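You operate a simulated robot arm through the tools that you are given. There is no shell and no other tool. Be economical: measure what you need, move in short steps, check, and stop when the job is done.

You run a simulated two-armed robot. Do the job below in one go: nothing can be reset, and whatever is moved stays where it is left.

## Task
Wipe up the spill on the dresser top with the striped tea cloth and put it back.

The check looks at the end state, three seconds after you hand in, the way a careful person would. Anything else that was tipped, shoved, dropped, spilled or broken makes it a failure. Flat cloth is picked up by pressing the open fingertips on it (5 to 10 N) and closing them slowly along it; thin cloth reads only 2 to 8 mm in the jaws.

## Robot
Two 7-joint arms with two-finger parallel grippers on one trunk, on a base that drives. Base frame: it is fixed to the floor where the robot stands at the start and does not move with it; the origin is under the middle of the robot, x ahead of it, y to its left, z up. Units: mm, rad, N and s.
The left shoulder is at the start at [144, 171, 1135], the right one opposite. With the tool pointing down near the work surface each hand reaches from about 420 to 940 mm from the robot's upright axis, wherever it stands, measured 20 degrees to its own side. Payload 4.4 kg a hand.
The TCP of each hand is the grasp point between the finger pads, 23 mm short of the fingertips. In the tool frame z runs along the fingers and y along their closing line. The gripper opens to 94 mm. The fingers are 38 mm wide and 10 mm thick; the gripper's body (54 by 96 mm) begins 39 mm behind the TCP.
Orientation is told as [roll, pitch, yaw] about the base's x, y, z axes, in that order, counted from this pose: with the fingers straight down and closing along the base's y, the tool's x points along the base's -x, its y along +y and its z along -z.

## Interface
- The arms move only by the tool servo_tool. It takes "left_steps", "right_steps" or both (then of equal length, played together; a hand with none holds still); each is a list of rows, each an object of numbers (a shift or turn left out is 0, a gripper value left out holds the last): "tx", "ty", "tz": the shift along the tool's x, y, z in units of 250 mm (1.0 is 250 mm); "rx", "ry", "rz": the turn, a rotation vector about the tool's x, y, z in units of 120 degrees (1.0 is 120 degrees). In form: [{"tx": .., "ty": .., "tz": .., "rx": .., "ry": .., "rz": ..}, ...]. A call has 1 to 10 rows; each row is the pose to reach, as a shift and turn from the pose commanded when the call began, along the tool's axes at that moment. "left_hand" and "right_hand" are, for a hand that has rows, the finger opening in mm, from 0 to 94, set as the call begins (left out, the last holds). A call with a number of a shift or a turn outside -1 to 1 is refused whole. Each row takes 0.2 s and may step no farther than 50 mm and 0.15 rad from the row before; otherwise, or with a gripper value out of range, the whole call is refused. A pose out of reach is approached as far as the arm can. The call stops where the force on the tool passes 40 N (or 10 N more than at its start, if that is more) or the arm is blocked; 0.2 s more then pass. The fingers move at their own pace (about 72 mm/s each) and stop on an object; they squeeze with about 21 N. The grip force told is the motor's: it shows also when the fingers shut on nothing. Time passes only in rows, and 0.2 s behind the last, so rows that repeat a pose let the fingers close. It gives the time, the measured TCP pose, the force on the tool (base axes), the opening and the grip force at its end, in the units of the frame above (readings bear some noise), with the torque about the TCP (base axes, N m) and any sound that the robot's microphone picked up, and new pictures: "show" is both (left out), scene, wrist or none (wrist: the cameras of the hands that moved).
- Cameras (640 x 400 px; columns grow to the right, rows downward): "scene" is now at [257.1, -48, 1262]; the picture's right is [-0.61, -0.79, 0.00], its down [-0.44, 0.34, -0.83] and it looks along [0.66, -0.51, -0.56] (base axes); focal length 225 px, centre (320, 200). "left" rides on the left gripper at [86, -16, -75] in its tool frame; the picture's right is [0.18, 0.98, 0.00], its down [-0.58, 0.11, -0.81] and it looks along [-0.79, 0.15, 0.59] (tool axes); focal length 243 px, centre (320, 200). "right" rides on the right gripper at [86, 16, -74] in its tool frame; the picture's right is [-0.18, 0.98, 0.00], its down [-0.58, -0.11, -0.81] and it looks along [-0.79, -0.15, 0.59] (tool axes); focal length 243 px, centre (320, 200). There is no depth. A picture from a camera that has moved, and an enlarged one, comes with that camera's place and axes in the base frame and with its lens. The place of the scene camera against the robot may be out by one fixed shift of up to 25 mm in any direction.
- raise_lower(by): slides the trunk up (or, below 0, down) by that many mm; the arms and the scene camera ride with it, the base frame stays. It gives what a move gives, with no picture.
- steer(legs): drives the robot by 1 to 6 legs, each [ahead, left, turn to the left] in mm, mm and rad, along the robot's own axes; the way and the turn of a leg run together, so that a leg with both is an arc; at most 1500 mm and 3.142 rad a leg. The arms and the cameras ride along, it lands a little off, and it stops where it bumps. It gives what a move gives, and a new picture of the scene camera.
- pan_tilt(pan, tilt): turns the head with the scene camera to pan (to the left, within 1.396 rad either way) and tilt (down, from -0.506 to 1.204), counted from straight ahead of the robot. It gives what a move gives, and a new picture of the scene camera.
- inspect(camera, box): a new picture of the part [left, top, right, bottom] of that camera's present view, enlarged. The clock stands still meanwhile.
- finish_job(): hands the job in; it is judged then, once.

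Go step by step. Nothing tells you exact positions but the pictures and the camera data: compare them with the known pose of the tool, close in by small moves and look again before you grip or let go. The budget is 120 turns and 260 pictures, counting those below and the enlarged ones. Unless the task says otherwise, let go and move clear before handing in, and close with one line.

The tools are called after ">>>" as name(argument=value, ...) on one line, values as JSON. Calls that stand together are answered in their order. servo_tool: Moves the arms, as the interface text tells. Its arguments: {"type":"object","properties":{"left_steps":{"type":"array","items":{"type":"object","properties":{"tx":{"type":"number"},"ty":{"type":"number"},"tz":{"type":"number"},"rx":{"type":"number"},"ry":{"type":"number"},"rz":{"type":"number"}}}},"left_hand":{"type":"number"},"right_steps":{"type":"array","items":{"type":"object","properties":{"tx":{"type":"number"},"ty":{"type":"number"},"tz":{"type":"number"},"rx":{"type":"number"},"ry":{"type":"number"},"rz":{"type":"number"}}}},"right_hand":{"type":"number"},"show":{"type":"string","enum":["both","scene","wrist","none"]}},"required":[]} The other tools are called the same way: raise_lower (by) slides the trunk up or down; steer (legs) drives the base; pan_tilt (pan, tilt) turns the head that bears the scene camera; inspect (camera, box) takes an enlarged picture of a part of a camera's view; finish_job () hands the job in.

At the start:

```text
time: 0.0
left_tcp_pos: [570.6, -46.2, 1116.3]
left_ee_rot: [0.001, 0.0, 0.0]
left_force: [-0.2, -0.4, 0.4]
left_ft_torque: [0.0, 0.0, 0.0]
left_finger_gap: 94.0
left_grip_force: 0.0
right_tcp_pos: [303.2, -407.7, 1154.4]
right_ee_rot: [-0.001, 0.0, -0.001]
right_force: [0.1, -0.5, 0.0]
right_ft_torque: [-0.01, 0.01, -0.05]
right_finger_gap: 94.1
right_grip_force: 0.1
trunk travel left (down, up): [-150.0, 238.0]
robot x, y, heading: [-3.3, 2.0, 0.001]
head pan, tilt: [-0.661, 0.59]
```

scene: 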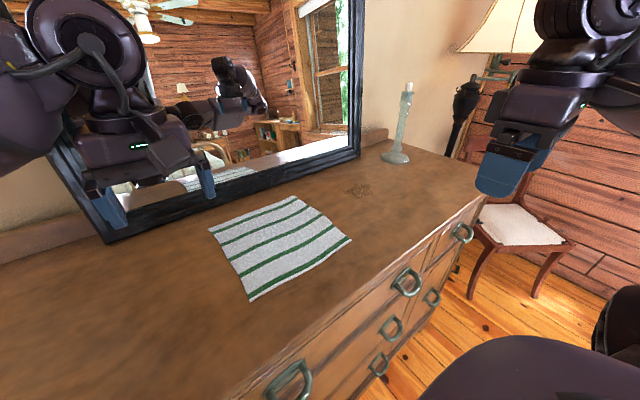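
right: 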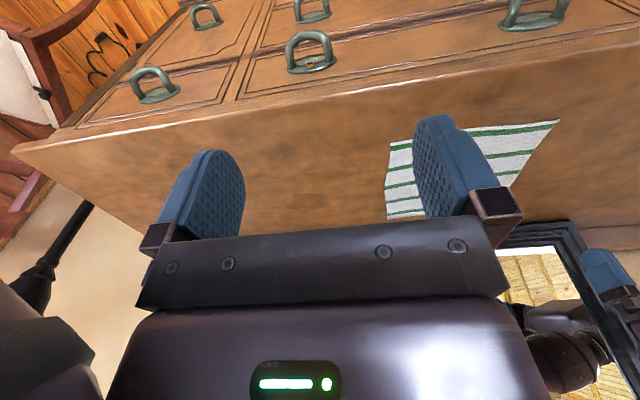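
left: 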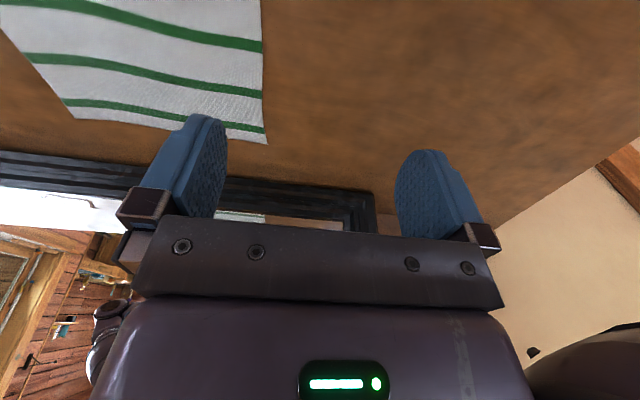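

The cloth looks flat at about x 508–740, y −330 to −90, with the dresser top near z 905. The spill seems to be a faint patch near (650, −497). I'll enlarge the view to measure both before moving.

>>> inspect(camera="scene", box=[190, 120, 450, 310])

>>> inspect(camera="right", box=[220, 100, 580, 260])

>>> inspect(camera="scene", box=[320, 160, 400, 220])

```text
2.11 times, centred on (320, 215) of scene
camera zoom: at [257.1, -48.0, 1262.0], right [-0.61, -0.79, 0.0], down [-0.44, 0.34, -0.83], along [0.66, -0.51, -0.56], focal length 474 px, centre (320, 168)
```

zoom: 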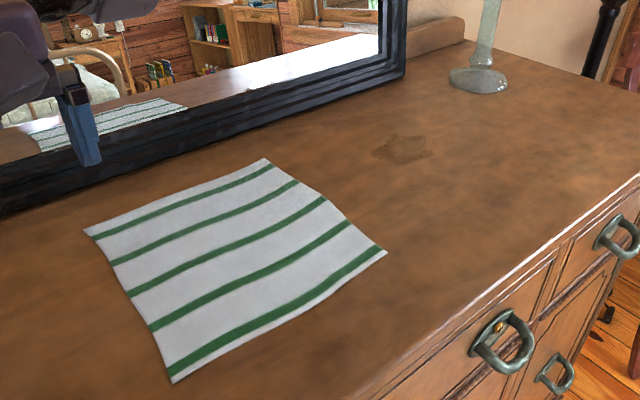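

```text
1.78 times, centred on (400, 180) of right
camera zoom: at [214.7, -390.5, 1228.1], right [0.18, 0.98, 0.0], down [0.58, -0.11, 0.81], along [0.79, -0.15, -0.59], focal length 431 px, centre (178, 236)
```

zoom: 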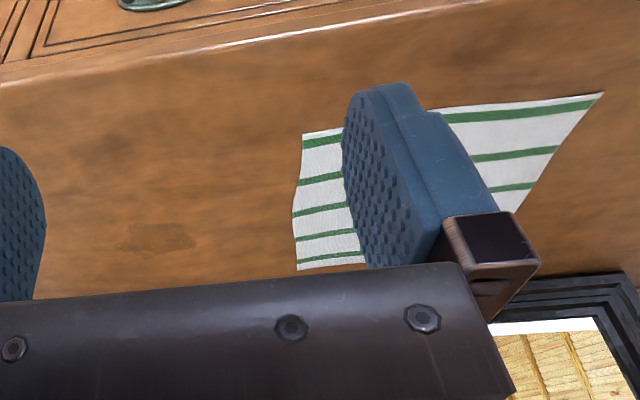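

```text
6.67 times, centred on (360, 190) of scene
camera zoom: at [257.1, -48.0, 1262.0], right [-0.61, -0.79, 0.0], down [-0.44, 0.34, -0.83], along [0.66, -0.51, -0.56], focal length 1502 px, centre (53, 267)
```

zoom: 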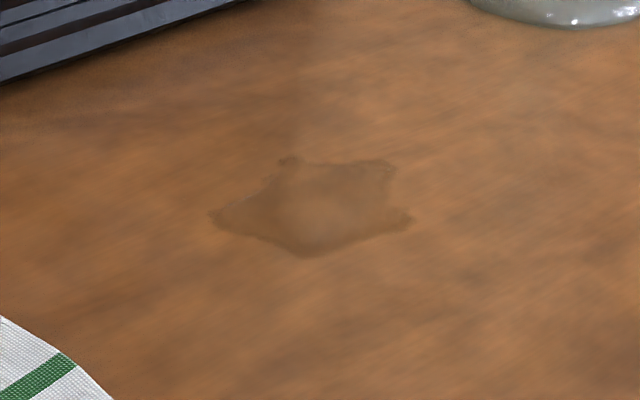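

The spill is centred near (648, −503), spanning x 611–683 and y −555 to −456. Both cameras agree on a top height near 905. I'll move the left hand aside and bring the right hand high over the right part of the cloth.

>>> servo_tool(left_steps=[{"ty": 0.13}, {"ty": 0.26}, {"ty": 0.39}, {"ty": 0.52}, {"ty": 0.65}], right_steps=[{"tx": -0.18, "ty": 0.06}, {"tx": -0.36, "ty": 0.12}, {"tx": -0.54, "ty": 0.18}, {"tx": -0.72, "ty": 0.24}, {"tx": -0.9, "ty": 0.3}], show="none")

>>> servo_tool(right_steps=[{"tx": -0.1, "ty": 0.06, "tz": 0.1}, {"tx": -0.2, "ty": 0.12, "tz": 0.2}, {"tx": -0.3, "ty": 0.16, "tz": 0.35}, {"tx": -0.42, "ty": 0.2, "tz": 0.5}, {"tx": -0.42, "ty": 0.2, "tz": 0.64}], right_hand=70)

```text
time: 1.2
left_tcp_pos: [571.6, 116.8, 1114.4]
left_ee_rot: [-0.002, 0.003, 0.001]
left_force: [0.3, 0.5, -0.7]
left_ft_torque: [-0.03, 0.0, 0.0]
left_finger_gap: 94.0
left_grip_force: 0.1
right_tcp_pos: [529.7, -326.8, 1155.4]
right_ee_rot: [-0.002, 0.001, 0.002]
right_force: [0.3, 1.0, -1.0]
right_ft_torque: [-0.02, -0.01, -0.03]
right_finger_gap: 94.2
right_grip_force: 0.1
trunk travel left (down, up): [-150.0, 238.0]
robot x, y, heading: [-3.5, 0.1, -0.002]
head pan, tilt: [-0.661, 0.59]
```

```text
time: 2.4
left_tcp_pos: [571.4, 113.4, 1114.6]
left_ee_rot: [0.002, 0.0, 0.001]
left_force: [0.0, -0.4, -0.8]
left_ft_torque: [-0.04, 0.02, 0.01]
left_finger_gap: 94.0
left_grip_force: 0.1
right_tcp_pos: [632.1, -286.1, 992.1]
right_ee_rot: [0.0, -0.001, 0.001]
right_force: [0.1, -1.3, -0.1]
right_ft_torque: [-0.03, 0.04, 0.02]
right_finger_gap: 69.8
right_grip_force: 0.0
trunk travel left (down, up): [-150.0, 238.0]
robot x, y, heading: [1.4, -3.1, 0.0]
head pan, tilt: [-0.661, 0.59]
camera scene: at [257.4, -48.4, 1261.9], right [-0.62, -0.79, 0.0], down [-0.44, 0.34, -0.83], along [0.65, -0.51, -0.56], focal length 225 px, centre (320, 200)
camera right: at [544.7, -268.3, 1066.2], right [0.18, 0.98, 0.0], down [0.58, -0.11, 0.81], along [0.79, -0.15, -0.59], focal length 243 px, centre (320, 200)
```

scene: 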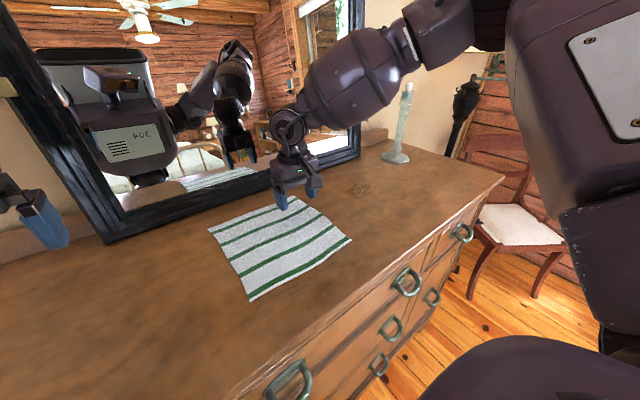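
right: 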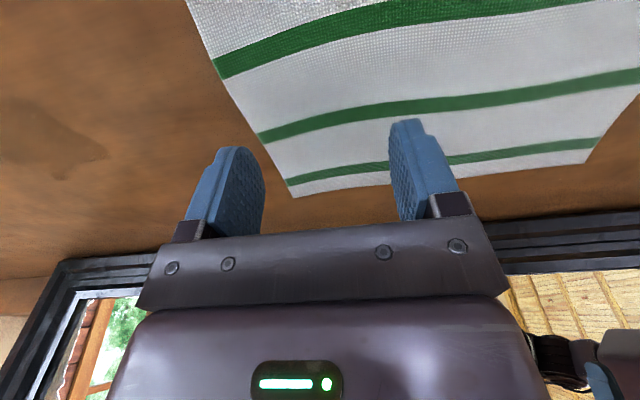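

The right fingers straddle the cloth's right margin. I'll shift 10 mm inward and descend in small steps until I feel contact.

>>> servo_tool(right_steps=[{"ty": 0.04, "tz": 0.1}, {"ty": 0.04, "tz": 0.18}, {"ty": 0.04, "tz": 0.2}, {"ty": 0.04, "tz": 0.2}], right_hand=66, show="wrist")

```text
time: 3.2
left_tcp_pos: [566.5, 113.7, 1118.2]
left_ee_rot: [-0.001, -0.003, 0.001]
left_force: [-0.5, 0.5, 0.7]
left_ft_torque: [-0.01, 0.03, 0.0]
left_finger_gap: 93.9
left_grip_force: 0.0
right_tcp_pos: [633.6, -274.2, 953.8]
right_ee_rot: [0.001, -0.019, 0.0]
right_force: [-6.1, -4.6, 33.3]
right_ft_torque: [-0.79, 0.59, -0.1]
right_finger_gap: 66.1
right_grip_force: 0.7
trunk travel left (down, up): [-150.0, 238.0]
robot x, y, heading: [-0.1, 1.3, -0.001]
head pan, tilt: [-0.661, 0.59]
stopped in row 4 (right hand): the force on the tool passed its limit at 47 N (the readings are from after the stop); the commanded pose is now the measured one
camera right: at [544.8, -257.2, 1027.1], right [0.18, 0.98, 0.0], down [0.57, -0.11, 0.82], along [0.8, -0.15, -0.58], focal length 243 px, centre (320, 200)
```

right: 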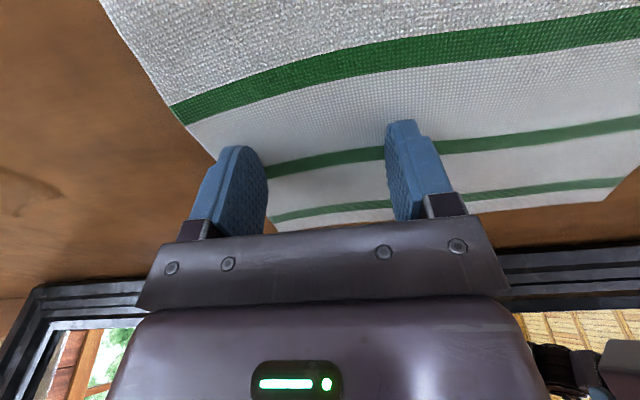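

Contact came at TCP z about 953, so the top is near z 930, higher than I first took it. That puts the cloth at x 484–718, y −328 to −91, and the spill near (613, −493). I'll lift a little, recentre the hand, and touch down gently.

>>> servo_tool(right_steps=[{"tz": -0.04}, {"tx": 0.06, "ty": 0.03, "tz": -0.04}, {"tx": 0.06, "ty": 0.03, "tz": -0.02}, {"tx": 0.06, "ty": 0.03, "tz": -0.008}, {"tx": 0.06, "ty": 0.03, "tz": -0.008}], show="wrist")

```text
time: 4.4
left_tcp_pos: [567.6, 113.3, 1118.4]
left_ee_rot: [-0.001, -0.005, -0.001]
left_force: [-0.3, 0.3, -0.9]
left_ft_torque: [0.0, 0.0, 0.03]
left_finger_gap: 93.8
left_grip_force: 0.0
right_tcp_pos: [619.2, -267.1, 953.9]
right_ee_rot: [0.002, -0.017, 0.0]
right_force: [-4.2, -5.6, 32.8]
right_ft_torque: [-0.68, 0.51, -0.04]
right_finger_gap: 66.3
right_grip_force: 1.1
trunk travel left (down, up): [-150.0, 238.0]
robot x, y, heading: [1.1, 0.8, -0.001]
head pan, tilt: [-0.661, 0.59]
camera right: at [529.6, -250.3, 1027.3], right [0.18, 0.98, 0.0], down [0.57, -0.11, 0.82], along [0.8, -0.15, -0.58], focal length 243 px, centre (320, 200)
```

right: 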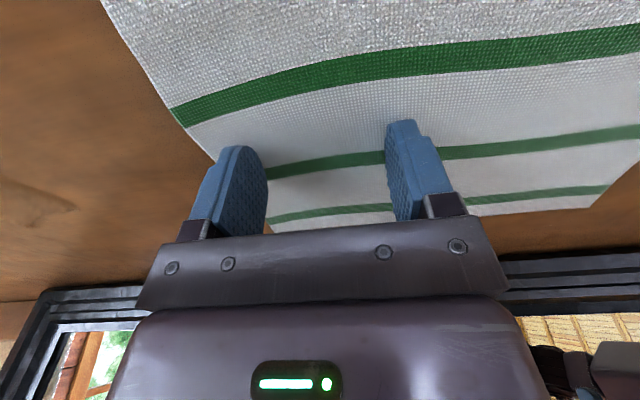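

The force is still 33 N, so the command sits deeper than the reading suggests. I'll lift 12 mm to find the true free height.

>>> servo_tool(right_steps=[{"tz": -0.02}, {"tz": -0.04}, {"tz": -0.048}], show="both")

```text
time: 5.2
left_tcp_pos: [570.0, 114.4, 1114.9]
left_ee_rot: [0.001, 0.001, -0.001]
left_force: [-0.5, -0.4, -0.1]
left_ft_torque: [0.01, -0.03, 0.0]
left_finger_gap: 94.1
left_grip_force: 0.0
right_tcp_pos: [619.6, -266.4, 961.5]
right_ee_rot: [0.002, -0.006, 0.0]
right_force: [-0.8, -0.9, -0.3]
right_ft_torque: [0.05, 0.03, 0.02]
right_finger_gap: 66.0
right_grip_force: 0.0
trunk travel left (down, up): [-150.0, 238.0]
robot x, y, heading: [2.4, 0.1, 0.003]
head pan, tilt: [-0.661, 0.59]
camera scene: at [256.9, -48.2, 1261.9], right [-0.62, -0.79, 0.0], down [-0.44, 0.34, -0.83], along [0.66, -0.51, -0.56], focal length 225 px, centre (320, 200)
camera right: at [530.8, -250.3, 1035.3], right [0.18, 0.98, 0.0], down [0.58, -0.11, 0.81], along [0.8, -0.15, -0.59], focal length 243 px, centre (320, 200)
```

scene: 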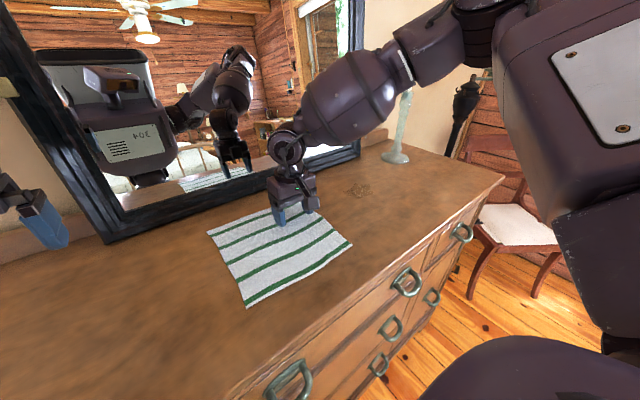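
right: 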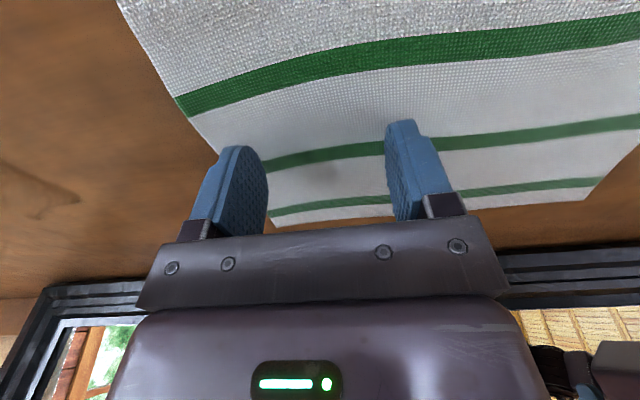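

The free height is clear now and the outer finger is just inside the cloth's edge. I'll go down about 8 mm for a light press.

>>> servo_tool(right_steps=[{"tz": 0.016}, {"tz": 0.028}, {"tz": 0.032}, {"tz": 0.032}], show="none")

```text
time: 6.2
left_tcp_pos: [569.7, 114.4, 1115.5]
left_ee_rot: [0.002, -0.001, -0.001]
left_force: [0.4, -0.7, 0.3]
left_ft_torque: [0.01, 0.03, 0.01]
left_finger_gap: 94.1
left_grip_force: 0.1
right_tcp_pos: [621.0, -268.4, 955.2]
right_ee_rot: [0.001, -0.011, 0.0]
right_force: [1.5, -1.6, 5.0]
right_ft_torque: [-0.21, 0.01, -0.01]
right_finger_gap: 66.3
right_grip_force: 0.1
trunk travel left (down, up): [-150.0, 238.0]
robot x, y, heading: [-0.3, 0.2, 0.002]
head pan, tilt: [-0.661, 0.59]
```

Contact is 5 N. I'll press slightly more and close the fingers in stages.

>>> servo_tool(right_steps=[{"tz": 0.005}, {"tz": 0.005}], right_hand=50, show="none")

>>> servo_tool(right_steps=[{"tz": 0.0}, {"tz": 0.0}], right_hand=35, show="none")

>>> servo_tool(right_steps=[{"tz": 0.0}, {"tz": 0.0}], right_hand=20, show="wrist")

>>> servo_tool(right_steps=[{"tz": 0.0}, {"tz": 0.0}, {"tz": 0.0}], right_hand=0, show="both")

```text
time: 6.8
left_tcp_pos: [570.0, 113.3, 1116.8]
left_ee_rot: [0.0, -0.001, 0.0]
left_force: [0.1, 0.2, 0.1]
left_ft_torque: [0.01, -0.01, 0.0]
left_finger_gap: 93.8
left_grip_force: 0.0
right_tcp_pos: [619.8, -267.3, 954.0]
right_ee_rot: [0.0, -0.011, -0.001]
right_force: [0.5, 0.2, 8.8]
right_ft_torque: [-0.16, 0.06, 0.01]
right_finger_gap: 50.0
right_grip_force: 0.1
trunk travel left (down, up): [-150.0, 238.0]
robot x, y, heading: [0.9, 0.7, 0.004]
head pan, tilt: [-0.661, 0.59]
```

```text
time: 7.4
left_tcp_pos: [569.9, 114.1, 1116.8]
left_ee_rot: [0.0, -0.001, 0.001]
left_force: [0.6, 0.7, 0.5]
left_ft_torque: [-0.01, -0.02, 0.02]
left_finger_gap: 93.9
left_grip_force: 0.1
right_tcp_pos: [620.9, -267.2, 955.2]
right_ee_rot: [0.0, -0.012, -0.001]
right_force: [-0.5, -0.3, 10.9]
right_ft_torque: [-0.17, 0.11, 0.02]
right_finger_gap: 34.3
right_grip_force: 0.1
trunk travel left (down, up): [-150.0, 238.0]
robot x, y, heading: [1.2, -0.0, -0.005]
head pan, tilt: [-0.661, 0.59]
```

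```text
time: 8.0
left_tcp_pos: [570.7, 114.0, 1116.0]
left_ee_rot: [-0.001, -0.001, 0.001]
left_force: [0.1, 0.2, 0.0]
left_ft_torque: [0.01, 0.0, 0.01]
left_finger_gap: 93.8
left_grip_force: 0.0
right_tcp_pos: [620.2, -267.8, 954.9]
right_ee_rot: [0.003, -0.01, -0.001]
right_force: [0.4, 0.2, 12.8]
right_ft_torque: [-0.09, 0.1, 0.0]
right_finger_gap: 18.9
right_grip_force: 0.1
trunk travel left (down, up): [-150.0, 238.0]
robot x, y, heading: [2.8, 1.3, -0.002]
head pan, tilt: [-0.661, 0.59]
camera right: at [530.6, -250.6, 1027.9], right [0.18, 0.98, 0.0], down [0.57, -0.11, 0.81], along [0.8, -0.15, -0.58], focal length 243 px, centre (320, 200)
```

right: 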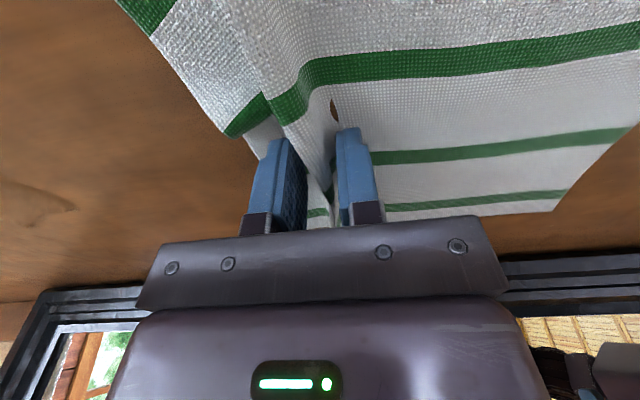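

```text
time: 8.8
left_tcp_pos: [569.4, 114.3, 1115.5]
left_ee_rot: [-0.001, -0.001, 0.0]
left_force: [0.0, 0.2, -0.1]
left_ft_torque: [-0.01, 0.02, -0.01]
left_finger_gap: 94.3
left_grip_force: 0.0
right_tcp_pos: [619.8, -266.8, 953.7]
right_ee_rot: [0.001, -0.012, 0.001]
right_force: [-0.5, -1.3, 12.9]
right_ft_torque: [-0.08, 0.14, -0.02]
right_finger_gap: 2.5
right_grip_force: 20.9
trunk travel left (down, up): [-150.0, 238.0]
robot x, y, heading: [-0.1, -1.3, 0.0]
head pan, tilt: [-0.661, 0.59]
camera scene: at [256.1, -47.9, 1262.3], right [-0.62, -0.79, 0.0], down [-0.44, 0.34, -0.83], along [0.66, -0.51, -0.56], focal length 225 px, centre (320, 200)
camera right: at [530.6, -250.8, 1027.8], right [0.18, 0.98, 0.0], down [0.57, -0.11, 0.81], along [0.8, -0.15, -0.58], focal length 243 px, centre (320, 200)
```

scene: 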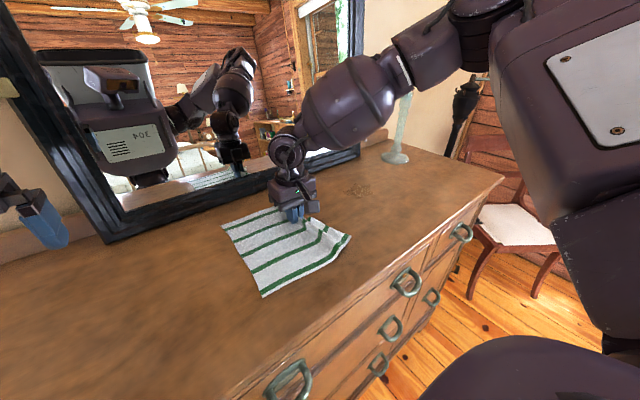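
right: 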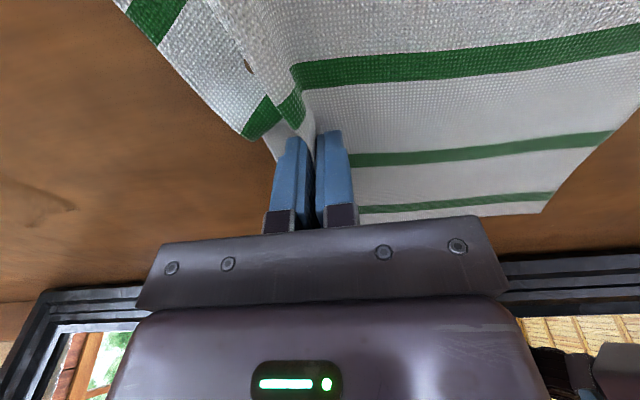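

The cloth is gripped, with 2.5 mm in the jaws. I'll ease up slightly and drag it toward the near edge of the spill.

>>> servo_tool(right_steps=[{"ty": -0.06, "tz": -0.012}, {"ty": -0.18, "tz": -0.016}, {"ty": -0.3, "tz": -0.016}, {"ty": -0.42, "tz": -0.016}, {"ty": -0.52, "tz": -0.016}, {"ty": -0.52, "tz": -0.016}], show="both")

```text
time: 10.2
left_tcp_pos: [570.4, 114.9, 1116.9]
left_ee_rot: [0.0, 0.001, -0.001]
left_force: [-1.3, 0.2, 0.6]
left_ft_torque: [-0.02, -0.01, 0.0]
left_finger_gap: 94.0
left_grip_force: 0.1
right_tcp_pos: [623.2, -397.3, 956.9]
right_ee_rot: [0.002, -0.009, -0.001]
right_force: [-0.3, 0.1, 0.4]
right_ft_torque: [0.05, 0.02, 0.02]
right_finger_gap: 2.3
right_grip_force: 20.4
trunk travel left (down, up): [-150.0, 238.0]
robot x, y, heading: [3.9, 1.3, -0.002]
head pan, tilt: [-0.661, 0.59]
camera scene: at [257.2, -48.0, 1261.9], right [-0.61, -0.79, 0.0], down [-0.44, 0.34, -0.83], along [0.66, -0.51, -0.56], focal length 225 px, centre (320, 200)
camera right: at [534.2, -380.7, 1031.4], right [0.18, 0.98, 0.0], down [0.57, -0.11, 0.81], along [0.8, -0.15, -0.58], focal length 243 px, centre (320, 200)
```

scene: 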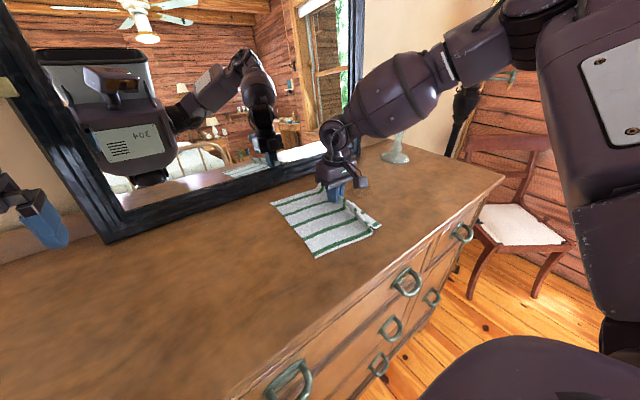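
right: 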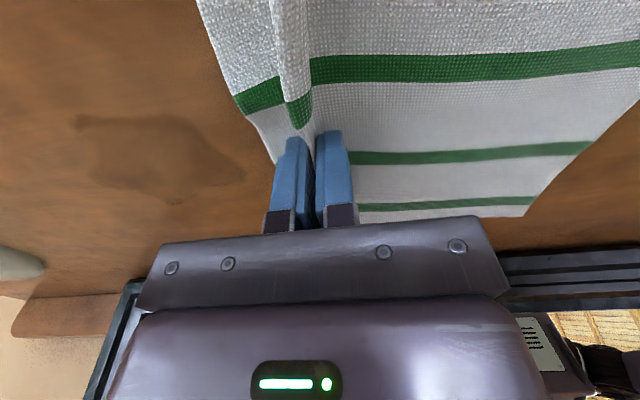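

The spill lies at x 583–660, y −552 to −447, just ahead of the fingers. I'll press lightly and sweep in x while stepping across it in y.

>>> servo_tool(right_steps=[{"ty": -0.14, "tz": 0.008}, {"ty": -0.18, "tx": 0.14, "tz": 0.018}, {"ty": -0.18, "tx": 0.0, "tz": 0.018}, {"ty": -0.18, "tx": -0.15, "tz": 0.018}, {"ty": -0.26, "tx": -0.15, "tz": 0.018}, {"ty": -0.26, "tx": 0.0, "tz": 0.018}, {"ty": -0.26, "tx": 0.14, "tz": 0.018}, {"ty": -0.34, "tx": 0.14, "tz": 0.018}, {"ty": -0.34, "tx": 0.0, "tz": 0.018}, {"ty": -0.34, "tx": -0.15, "tz": 0.018}], show="both")

```text
time: 12.4
left_tcp_pos: [568.5, 114.0, 1117.0]
left_ee_rot: [-0.001, -0.002, 0.001]
left_force: [-0.5, -0.5, 0.5]
left_ft_torque: [0.02, -0.02, -0.02]
left_finger_gap: 94.1
left_grip_force: 0.2
right_tcp_pos: [655.6, -483.0, 954.8]
right_ee_rot: [-0.002, -0.012, -0.001]
right_force: [-4.0, -0.6, 15.3]
right_ft_torque: [-0.07, 0.27, -0.02]
right_finger_gap: 2.3
right_grip_force: 21.1
trunk travel left (down, up): [-150.0, 238.0]
robot x, y, heading: [-0.2, -0.9, -0.002]
head pan, tilt: [-0.661, 0.59]
camera scene: at [255.2, -47.2, 1262.3], right [-0.62, -0.79, 0.0], down [-0.44, 0.34, -0.83], along [0.66, -0.51, -0.56], focal length 225 px, centre (320, 200)
camera right: at [567.0, -465.8, 1027.8], right [0.18, 0.98, 0.0], down [0.57, -0.11, 0.81], along [0.8, -0.15, -0.58], focal length 243 px, centre (320, 200)
```

scene: 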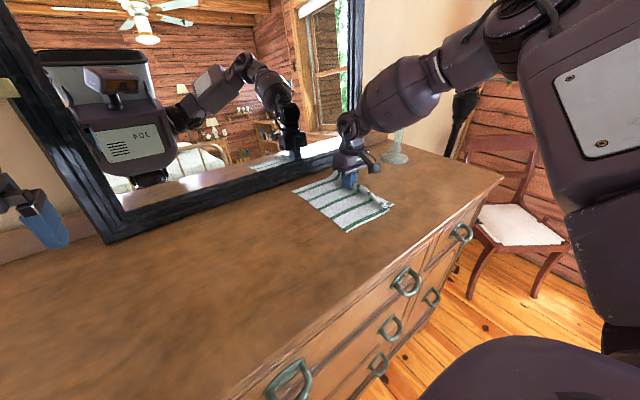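
right: 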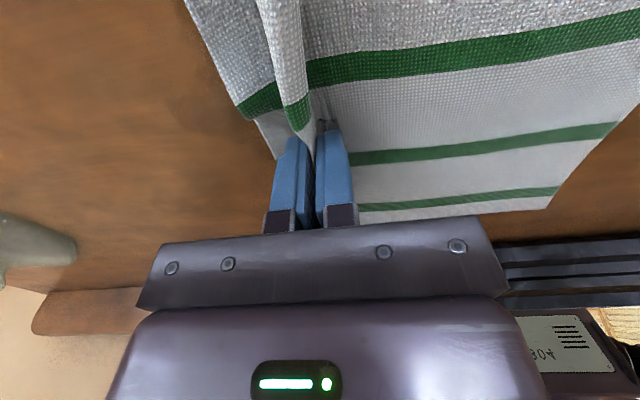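

The spill is already fading. I'll continue the same pattern over the rest, out to about y −560.

>>> servo_tool(right_steps=[{"ty": -0.08}, {"ty": -0.08, "tx": 0.14}, {"ty": -0.08, "tx": 0.29}, {"ty": -0.16, "tx": 0.29}, {"ty": -0.16, "tx": 0.14}, {"ty": -0.16, "tx": 0.0}, {"ty": -0.24, "tx": 0.0}, {"ty": -0.24, "tx": 0.14}, {"ty": -0.24, "tx": 0.29}, {"ty": -0.31, "tx": 0.29}], show="none")

>>> servo_tool(right_steps=[{"tx": -0.14}, {"tx": -0.28}, {"tx": -0.14}, {"tx": -0.14}], show="both")

```text
time: 14.6
left_tcp_pos: [569.2, 116.1, 1116.1]
left_ee_rot: [-0.002, 0.0, -0.001]
left_force: [-0.3, 0.5, -0.6]
left_ft_torque: [-0.05, -0.03, 0.0]
left_finger_gap: 94.1
left_grip_force: 0.0
right_tcp_pos: [582.0, -556.4, 955.5]
right_ee_rot: [0.0, -0.009, 0.003]
right_force: [0.6, 7.8, 16.9]
right_ft_torque: [0.08, 0.2, -0.08]
right_finger_gap: 2.4
right_grip_force: 20.7
right hand out of reach, approached as far as the arm can: row 7
trunk travel left (down, up): [-150.0, 238.0]
robot x, y, heading: [-1.8, 0.8, -0.002]
head pan, tilt: [-0.661, 0.59]
```

```text
time: 15.6
left_tcp_pos: [569.0, 116.4, 1116.8]
left_ee_rot: [0.0, -0.003, -0.001]
left_force: [-0.6, 0.8, 0.1]
left_ft_torque: [0.0, -0.01, 0.01]
left_finger_gap: 94.0
left_grip_force: 0.2
right_tcp_pos: [616.9, -555.7, 955.4]
right_ee_rot: [-0.003, -0.02, -0.004]
right_force: [8.5, 3.8, 32.6]
right_ft_torque: [0.06, 0.21, 0.0]
right_finger_gap: 2.3
right_grip_force: 21.1
right hand out of reach, approached as far as the arm can: row 1, 2, 3, 4
trunk travel left (down, up): [-150.0, 238.0]
robot x, y, heading: [-1.2, 0.5, 0.0]
head pan, tilt: [-0.661, 0.59]
camera scene: at [255.3, -45.4, 1263.0], right [-0.61, -0.79, 0.0], down [-0.44, 0.34, -0.83], along [0.66, -0.51, -0.55], focal length 225 px, centre (320, 200)
camera right: at [527.8, -537.1, 1027.5], right [0.19, 0.98, 0.0], down [0.57, -0.11, 0.82], along [0.8, -0.15, -0.58], focal length 243 px, centre (320, 200)
```

scene: 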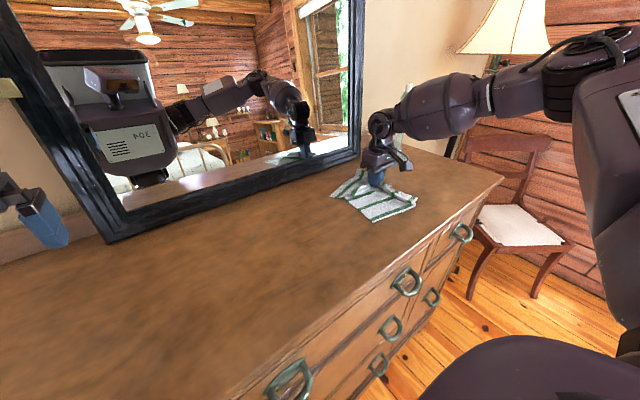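
right: 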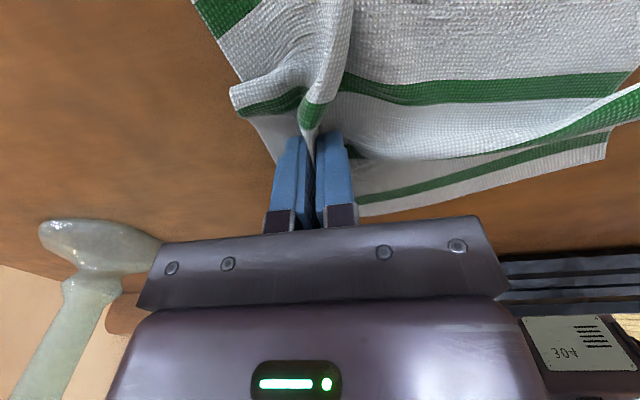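

Reach runs out here and the cloth has rucked a little. I'll back off to a reachable spot, ease the pressure, release and lift to look.

>>> servo_tool(right_steps=[{"tz": -0.02}, {"tz": -0.03, "ty": 0.04}, {"tz": -0.02, "ty": 0.08}, {"tz": -0.02, "ty": 0.08}], show="none")

>>> servo_tool(right_steps=[{"tz": 0}, {"tz": 0}, {"tz": -0.03}, {"tz": -0.15}, {"tz": -0.3}, {"tz": -0.45}], right_hand=40, show="both")

```text
time: 16.6
left_tcp_pos: [569.5, 113.9, 1115.7]
left_ee_rot: [0.001, -0.001, -0.001]
left_force: [-0.9, -0.4, 0.0]
left_ft_torque: [-0.04, 0.0, -0.02]
left_finger_gap: 94.1
left_grip_force: 0.1
right_tcp_pos: [614.3, -538.9, 955.0]
right_ee_rot: [0.001, -0.005, 0.0]
right_force: [-1.7, -1.8, 5.8]
right_ft_torque: [-0.08, 0.14, 0.01]
right_finger_gap: 2.6
right_grip_force: 21.0
trunk travel left (down, up): [-150.0, 238.0]
robot x, y, heading: [-2.1, -3.4, -0.002]
head pan, tilt: [-0.661, 0.59]
```

```text
time: 18.0
left_tcp_pos: [569.0, 113.6, 1115.5]
left_ee_rot: [0.0, -0.001, 0.001]
left_force: [-0.8, 0.4, 0.1]
left_ft_torque: [0.04, 0.04, 0.02]
left_finger_gap: 94.0
left_grip_force: 0.1
right_tcp_pos: [617.5, -535.8, 1069.0]
right_ee_rot: [0.002, -0.009, 0.0]
right_force: [0.6, 0.3, 0.6]
right_ft_torque: [0.01, -0.02, 0.02]
right_finger_gap: 39.9
right_grip_force: 0.1
trunk travel left (down, up): [-150.0, 238.0]
robot x, y, heading: [-0.3, -1.8, -0.003]
head pan, tilt: [-0.661, 0.59]
camera scene: at [256.6, -47.9, 1262.2], right [-0.62, -0.79, 0.0], down [-0.44, 0.34, -0.83], along [0.66, -0.51, -0.56], focal length 225 px, centre (320, 200)
camera right: at [528.4, -519.5, 1143.2], right [0.18, 0.98, 0.0], down [0.57, -0.11, 0.81], along [0.8, -0.15, -0.58], focal length 243 px, centre (320, 200)
```

scene: 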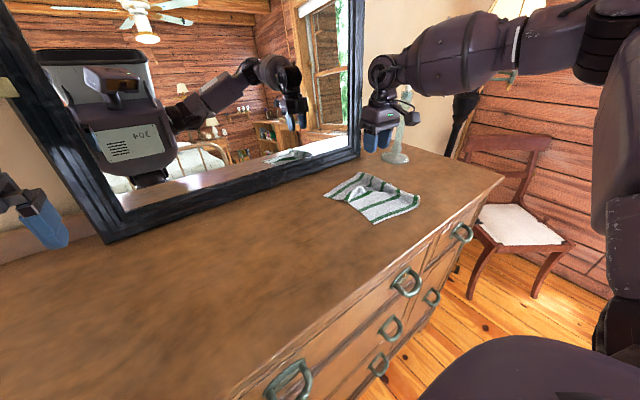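
right: 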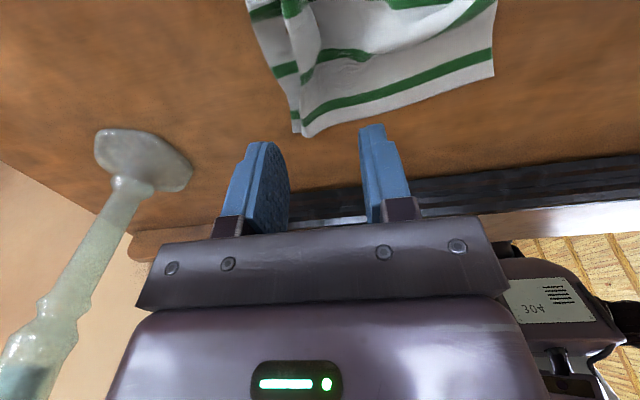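

The cloth is released with a ruck in it. I'll zoom in to find its corners.

>>> inspect(camera="scene", box=[310, 150, 450, 237])

```text
4.57 times, centred on (380, 194) of scene
camera zoom: at [256.6, -47.9, 1262.2], right [-0.62, -0.79, 0.0], down [-0.44, 0.34, -0.83], along [0.66, -0.51, -0.56], focal length 1030 px, centre (46, 230)
```

zoom: 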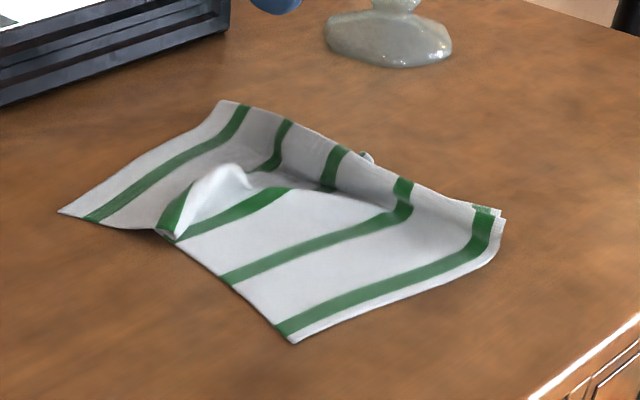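

The cloth is folded along its middle, so I'd rather pull it back by both left corners, one in each hand. First I'll retract the right hand and check the floor to the right before driving sideways.

>>> servo_tool(right_steps=[{"tx": 0.1, "ty": 0.12, "tz": -0.04}, {"tx": 0.2, "ty": 0.24, "tz": -0.08}, {"tx": 0.3, "ty": 0.36, "tz": -0.1}, {"tx": 0.4, "ty": 0.48, "tz": -0.1}, {"tx": 0.5, "ty": 0.6, "tz": -0.1}, {"tx": 0.6, "ty": 0.74, "tz": -0.1}, {"tx": 0.68, "ty": 0.86, "tz": -0.1}], show="none")

>>> pan_tilt(pan=-1.2, tilt=0.9)

>>> pan_tilt(pan=-0.661, tilt=0.59)

```text
time: 19.6
left_tcp_pos: [570.6, 115.2, 1116.4]
left_ee_rot: [0.001, -0.001, 0.0]
left_force: [-1.2, 0.4, 0.9]
left_ft_torque: [0.01, -0.02, -0.01]
left_finger_gap: 94.0
left_grip_force: 0.1
right_tcp_pos: [448.1, -320.3, 1093.6]
right_ee_rot: [0.0, -0.012, -0.001]
right_force: [-0.5, -0.1, -1.1]
right_ft_torque: [-0.04, -0.02, 0.01]
right_finger_gap: 39.8
right_grip_force: 0.2
trunk travel left (down, up): [-150.0, 238.0]
robot x, y, heading: [-1.7, -5.0, 0.0]
head pan, tilt: [-0.661, 0.59]
```

```text
time: 20.6
left_tcp_pos: [569.6, 114.0, 1115.9]
left_ee_rot: [-0.001, 0.001, -0.001]
left_force: [1.2, 0.1, 0.0]
left_ft_torque: [0.03, 0.01, -0.01]
left_finger_gap: 94.2
left_grip_force: 0.0
right_tcp_pos: [449.3, -321.6, 1093.1]
right_ee_rot: [0.002, -0.01, 0.0]
right_force: [0.2, -0.1, -0.7]
right_ft_torque: [-0.02, -0.02, -0.03]
right_finger_gap: 39.9
right_grip_force: 0.1
trunk travel left (down, up): [-150.0, 238.0]
robot x, y, heading: [4.3, -0.7, 0.001]
head pan, tilt: [-1.201, 0.901]
camera scene: at [214.5, -64.1, 1236.3], right [-0.93, -0.36, 0.0], down [-0.28, 0.73, -0.62], along [0.23, -0.58, -0.78], focal length 225 px, centre (320, 200)
```

scene: 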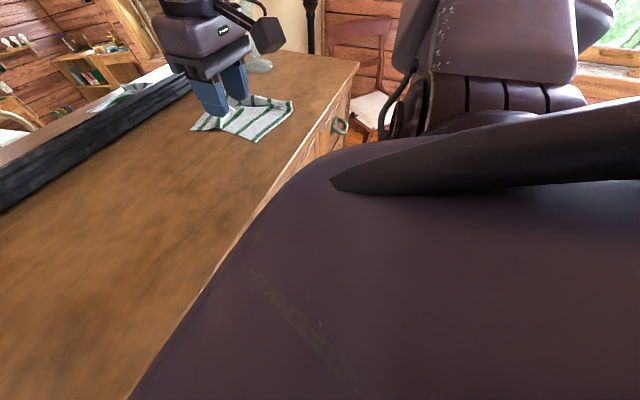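

```text
time: 21.5
left_tcp_pos: [570.8, 114.3, 1115.9]
left_ee_rot: [0.001, 0.0, 0.001]
left_force: [0.1, -0.5, -0.1]
left_ft_torque: [-0.02, 0.02, 0.01]
left_finger_gap: 94.2
left_grip_force: 0.0
right_tcp_pos: [448.8, -321.4, 1093.2]
right_ee_rot: [0.002, -0.01, 0.0]
right_force: [0.5, 0.1, -0.7]
right_ft_torque: [0.01, 0.01, -0.01]
right_finger_gap: 40.0
right_grip_force: 0.0
trunk travel left (down, up): [-150.0, 238.0]
robot x, y, heading: [-2.6, -0.5, 0.0]
head pan, tilt: [-0.661, 0.59]
camera scene: at [257.1, -48.2, 1262.0], right [-0.62, -0.79, 0.0], down [-0.44, 0.34, -0.83], along [0.65, -0.51, -0.56], focal length 225 px, centre (320, 200)
```

scene: 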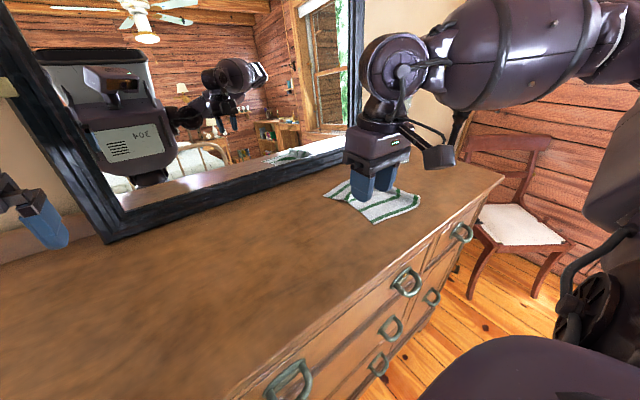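

The space to the right looks clear well past where I need to go. I'll drive 250 mm right so both hands face the cloth's left edge.

>>> steer(legs=[[0, -250, 0]])

```text
time: 24.3
left_tcp_pos: [571.1, -137.0, 1115.2]
left_ee_rot: [0.0, 0.0, -0.006]
left_force: [0.5, 0.5, -0.3]
left_ft_torque: [-0.03, 0.03, 0.02]
left_finger_gap: 94.3
left_grip_force: 0.1
right_tcp_pos: [445.7, -570.4, 1092.4]
right_ee_rot: [0.001, -0.007, -0.007]
right_force: [0.4, 0.1, -0.9]
right_ft_torque: [0.02, -0.04, 0.02]
right_finger_gap: 39.9
right_grip_force: 0.0
trunk travel left (down, up): [-150.0, 238.0]
robot x, y, heading: [-0.1, -248.2, -0.006]
head pan, tilt: [-0.661, 0.59]
camera scene: at [255.7, -296.7, 1262.0], right [-0.62, -0.78, 0.0], down [-0.44, 0.35, -0.83], along [0.65, -0.52, -0.56], focal length 225 px, centre (320, 200)
```

scene: 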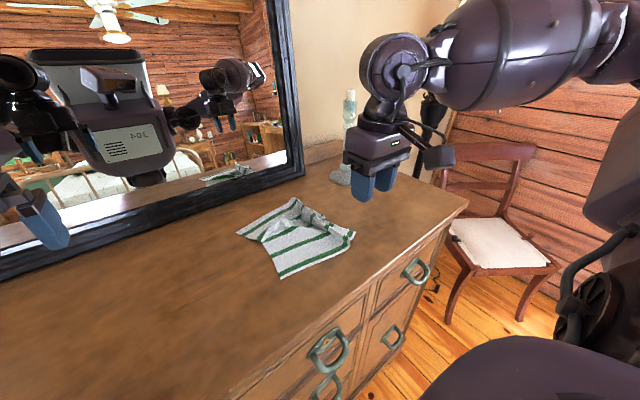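

The spill area in view looks clean. Left corner A' is near (661, −400) and near-left corner C' near (491, −414). I'll bring the left hand over A' and leave the right hand clear for now.

>>> servo_tool(left_steps=[{"ty": -0.16}, {"tx": -0.06, "ty": -0.32}, {"tx": -0.12, "ty": -0.48}, {"tx": -0.18, "ty": -0.64}, {"tx": -0.24, "ty": -0.8}, {"tx": -0.3, "ty": -0.96}], left_hand=60, show="none")

>>> servo_tool(left_steps=[{"ty": -0.1, "tz": 0.1}, {"ty": -0.22, "tz": 0.2}, {"ty": -0.22, "tz": 0.36}, {"ty": -0.22, "tz": 0.45}], show="both")

```text
time: 25.7
left_tcp_pos: [647.0, -377.6, 1115.5]
left_ee_rot: [0.002, 0.001, -0.01]
left_force: [-0.4, 0.0, 0.9]
left_ft_torque: [0.06, -0.01, 0.0]
left_finger_gap: 60.0
left_grip_force: 0.0
right_tcp_pos: [445.6, -570.9, 1093.7]
right_ee_rot: [0.001, -0.009, -0.009]
right_force: [0.3, -0.6, 0.0]
right_ft_torque: [0.02, 0.0, -0.01]
right_finger_gap: 40.0
right_grip_force: 0.1
trunk travel left (down, up): [-150.0, 238.0]
robot x, y, heading: [-0.2, -247.5, -0.008]
head pan, tilt: [-0.661, 0.59]
```

```text
time: 26.7
left_tcp_pos: [642.4, -434.3, 1000.9]
left_ee_rot: [0.0, -0.002, -0.008]
left_force: [0.1, -0.5, 0.3]
left_ft_torque: [-0.02, 0.0, -0.01]
left_finger_gap: 60.0
left_grip_force: 0.2
right_tcp_pos: [445.8, -570.8, 1093.5]
right_ee_rot: [0.002, -0.008, -0.005]
right_force: [0.5, 0.2, -0.3]
right_ft_torque: [0.0, 0.0, -0.01]
right_finger_gap: 40.1
right_grip_force: 0.0
trunk travel left (down, up): [-150.0, 238.0]
robot x, y, heading: [-1.1, -245.3, -0.012]
head pan, tilt: [-0.661, 0.59]
camera scene: at [255.6, -296.5, 1262.0], right [-0.62, -0.78, 0.0], down [-0.44, 0.35, -0.83], along [0.65, -0.52, -0.56], focal length 225 px, centre (320, 200)
camera left: at [556.4, -451.2, 1076.3], right [-0.18, 0.98, 0.0], down [0.58, 0.1, 0.81], along [0.79, 0.14, -0.59], focal length 243 px, centre (320, 200)
```

scene: 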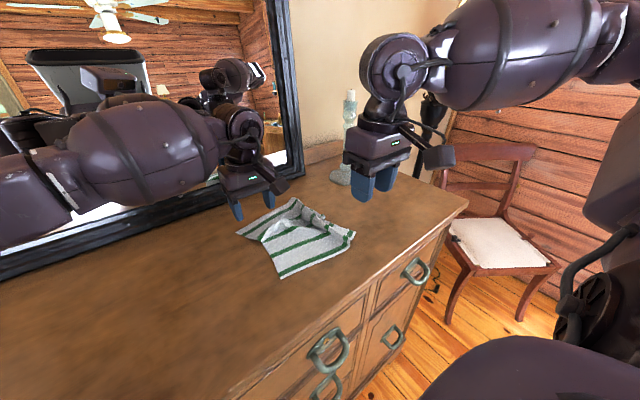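
left: 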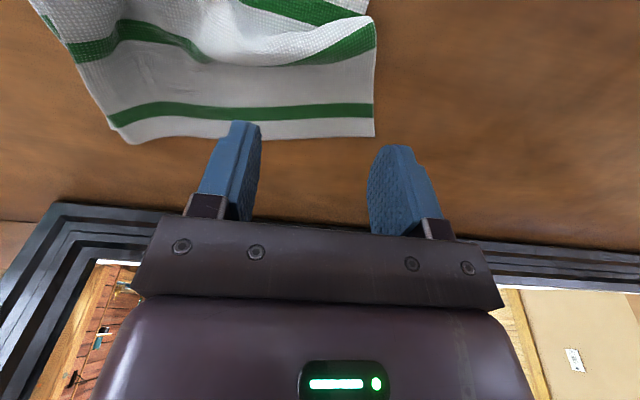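

The left hand is well placed over corner A', which I read at (664, −391). I'll narrow to 50 mm and descend to contact.

>>> servo_tool(left_steps=[{"tz": 0.08}, {"tz": 0.14}, {"tz": 0.16}, {"tz": 0.165}, {"tz": 0.17}], left_hand=50, show="none")

```text
time: 27.9
left_tcp_pos: [643.4, -431.8, 959.8]
left_ee_rot: [0.001, 0.0, -0.008]
left_force: [-0.2, -0.8, -0.2]
left_ft_torque: [0.0, -0.02, 0.0]
left_finger_gap: 50.1
left_grip_force: 0.1
right_tcp_pos: [446.1, -570.8, 1092.8]
right_ee_rot: [0.0, -0.009, -0.008]
right_force: [-0.1, 0.3, -0.3]
right_ft_torque: [0.01, 0.0, -0.04]
right_finger_gap: 39.9
right_grip_force: 0.0
trunk travel left (down, up): [-150.0, 238.0]
robot x, y, heading: [-1.7, -248.9, -0.009]
head pan, tilt: [-0.661, 0.59]
```

>>> servo_tool(left_steps=[{"tz": 0.01}, {"tz": 0.02}, {"tz": 0.026}, {"tz": 0.026}], show="wrist")

```text
time: 28.9
left_tcp_pos: [641.8, -432.3, 955.1]
left_ee_rot: [0.001, -0.001, -0.008]
left_force: [1.7, -0.5, 5.4]
left_ft_torque: [0.15, -0.05, -0.05]
left_finger_gap: 50.2
left_grip_force: 0.1
right_tcp_pos: [445.5, -570.2, 1093.8]
right_ee_rot: [0.001, -0.011, -0.007]
right_force: [0.1, -0.5, 0.0]
right_ft_torque: [0.0, 0.0, -0.02]
right_finger_gap: 40.1
right_grip_force: 0.1
trunk travel left (down, up): [-150.0, 238.0]
robot x, y, heading: [-1.1, -250.5, -0.005]
head pan, tilt: [-0.661, 0.59]
camera left: at [556.0, -448.5, 1029.2], right [-0.18, 0.98, 0.0], down [0.58, 0.1, 0.81], along [0.79, 0.14, -0.59], focal length 243 px, centre (320, 200)
```

left: 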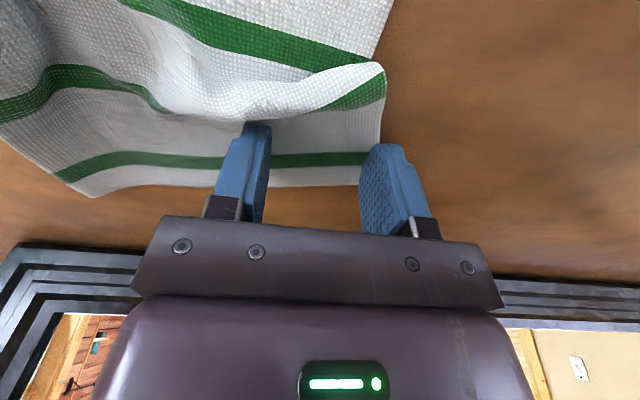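

The outer finger is right at the cloth's edge. I'll lift a little, move 12 mm inward, press again and close in stages.

>>> servo_tool(left_steps=[{"tz": -0.03}, {"tz": -0.03, "ty": -0.05}, {"tz": -0.01, "ty": -0.05}, {"tz": 0.006, "ty": -0.05}, {"tz": 0.006, "ty": -0.05}], show="none")

>>> servo_tool(left_steps=[{"tz": 0}, {"tz": 0}], left_hand=36, show="none")

>>> servo_tool(left_steps=[{"tz": 0}, {"tz": 0}], left_hand=20, show="none")

>>> servo_tool(left_steps=[{"tz": 0}, {"tz": 0}, {"tz": 0}], left_hand=0, show="wrist")

```text
time: 30.1
left_tcp_pos: [642.7, -445.1, 954.8]
left_ee_rot: [-0.001, -0.006, -0.008]
left_force: [3.9, -0.7, 20.9]
left_ft_torque: [0.59, 0.08, -0.09]
left_finger_gap: 49.6
left_grip_force: 0.0
right_tcp_pos: [444.3, -570.9, 1095.7]
right_ee_rot: [0.002, -0.013, -0.008]
right_force: [0.0, 0.7, 0.7]
right_ft_torque: [0.01, 0.0, 0.0]
right_finger_gap: 40.2
right_grip_force: 0.0
trunk travel left (down, up): [-150.0, 238.0]
robot x, y, heading: [2.9, -245.7, -0.014]
head pan, tilt: [-0.661, 0.59]
```

```text
time: 30.7
left_tcp_pos: [641.5, -444.7, 955.3]
left_ee_rot: [-0.001, -0.005, -0.007]
left_force: [4.9, -2.8, 30.2]
left_ft_torque: [0.65, 0.1, -0.09]
left_finger_gap: 35.4
left_grip_force: 0.1
right_tcp_pos: [444.0, -570.4, 1095.5]
right_ee_rot: [-0.002, -0.012, -0.008]
right_force: [-0.6, 0.5, 0.2]
right_ft_torque: [-0.01, 0.0, 0.01]
right_finger_gap: 39.8
right_grip_force: 0.1
trunk travel left (down, up): [-150.0, 238.0]
robot x, y, heading: [-1.1, -243.3, -0.01]
head pan, tilt: [-0.661, 0.59]
```

```text
time: 31.3
left_tcp_pos: [641.0, -442.7, 953.8]
left_ee_rot: [-0.002, -0.006, -0.008]
left_force: [3.0, 1.9, 37.0]
left_ft_torque: [0.64, 0.16, -0.03]
left_finger_gap: 20.7
left_grip_force: 0.8
right_tcp_pos: [443.8, -569.7, 1095.8]
right_ee_rot: [0.001, -0.011, -0.007]
right_force: [-0.2, -0.5, 0.4]
right_ft_torque: [0.0, -0.03, 0.01]
right_finger_gap: 40.0
right_grip_force: 0.1
trunk travel left (down, up): [-150.0, 238.0]
robot x, y, heading: [-0.4, -244.6, -0.013]
head pan, tilt: [-0.661, 0.59]
```

```text
time: 32.1
left_tcp_pos: [641.8, -442.6, 954.4]
left_ee_rot: [-0.003, -0.005, -0.007]
left_force: [0.2, 9.4, 38.5]
left_ft_torque: [0.48, 0.12, -0.04]
left_finger_gap: 2.7
left_grip_force: 20.9
right_tcp_pos: [443.7, -569.4, 1095.9]
right_ee_rot: [-0.001, -0.011, -0.006]
right_force: [0.6, 0.0, -0.7]
right_ft_torque: [-0.01, 0.01, 0.0]
right_finger_gap: 40.1
right_grip_force: 0.1
trunk travel left (down, up): [-150.0, 238.0]
robot x, y, heading: [2.0, -247.0, -0.009]
head pan, tilt: [-0.661, 0.59]
camera left: at [555.0, -458.5, 1028.7], right [-0.18, 0.98, 0.0], down [0.58, 0.11, 0.81], along [0.8, 0.14, -0.59], focal length 243 px, centre (320, 200)
```

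left: 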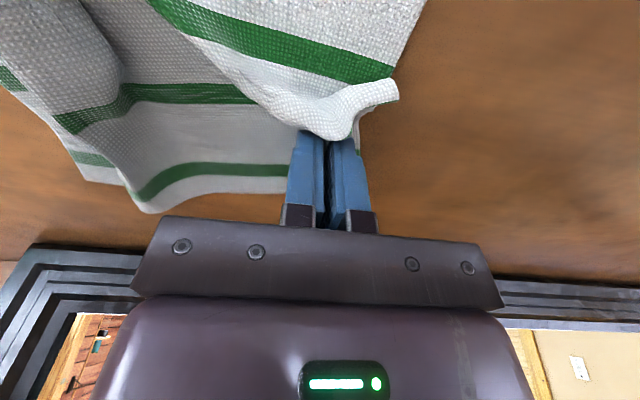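

The left hand has the corner, 2.7 mm in the jaws. I'll relieve the pressure and pull gently away (+x) to open the fold.

>>> servo_tool(left_steps=[{"tz": -0.03}, {"tz": -0.06}, {"tz": -0.06, "tx": -0.1}, {"tz": -0.06, "tx": -0.2}, {"tz": -0.06, "tx": -0.2}], show="both")

```text
time: 33.3
left_tcp_pos: [693.6, -445.9, 966.2]
left_ee_rot: [0.0, 0.0, -0.01]
left_force: [-0.3, 0.5, 0.2]
left_ft_torque: [0.0, 0.03, -0.01]
left_finger_gap: 2.8
left_grip_force: 20.7
right_tcp_pos: [444.8, -571.2, 1094.2]
right_ee_rot: [0.002, -0.009, -0.009]
right_force: [0.1, 0.0, 0.4]
right_ft_torque: [-0.01, 0.02, 0.02]
right_finger_gap: 40.0
right_grip_force: 0.0
trunk travel left (down, up): [-150.0, 238.0]
robot x, y, heading: [0.3, -244.8, -0.012]
head pan, tilt: [-0.661, 0.59]
camera scene: at [255.6, -296.3, 1262.0], right [-0.62, -0.78, 0.0], down [-0.44, 0.35, -0.83], along [0.65, -0.52, -0.56], focal length 225 px, centre (320, 200)
camera left: at [607.1, -462.2, 1041.4], right [-0.18, 0.98, 0.0], down [0.58, 0.1, 0.81], along [0.79, 0.14, -0.59], focal length 243 px, centre (320, 200)
```

scene: 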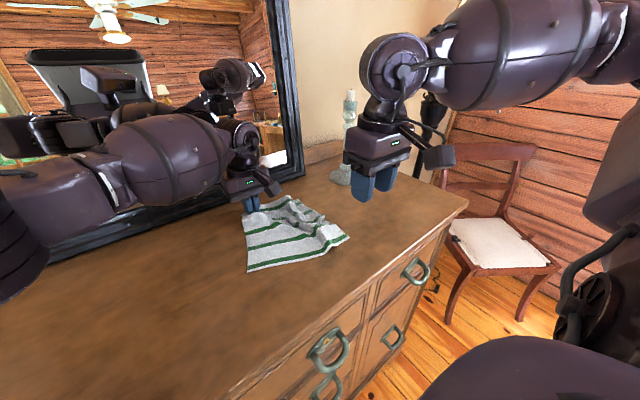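
left: 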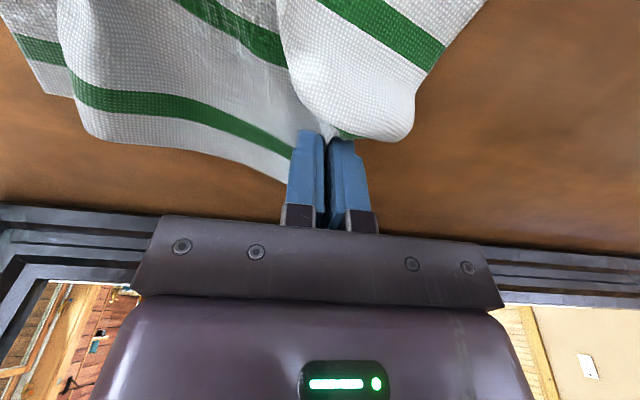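

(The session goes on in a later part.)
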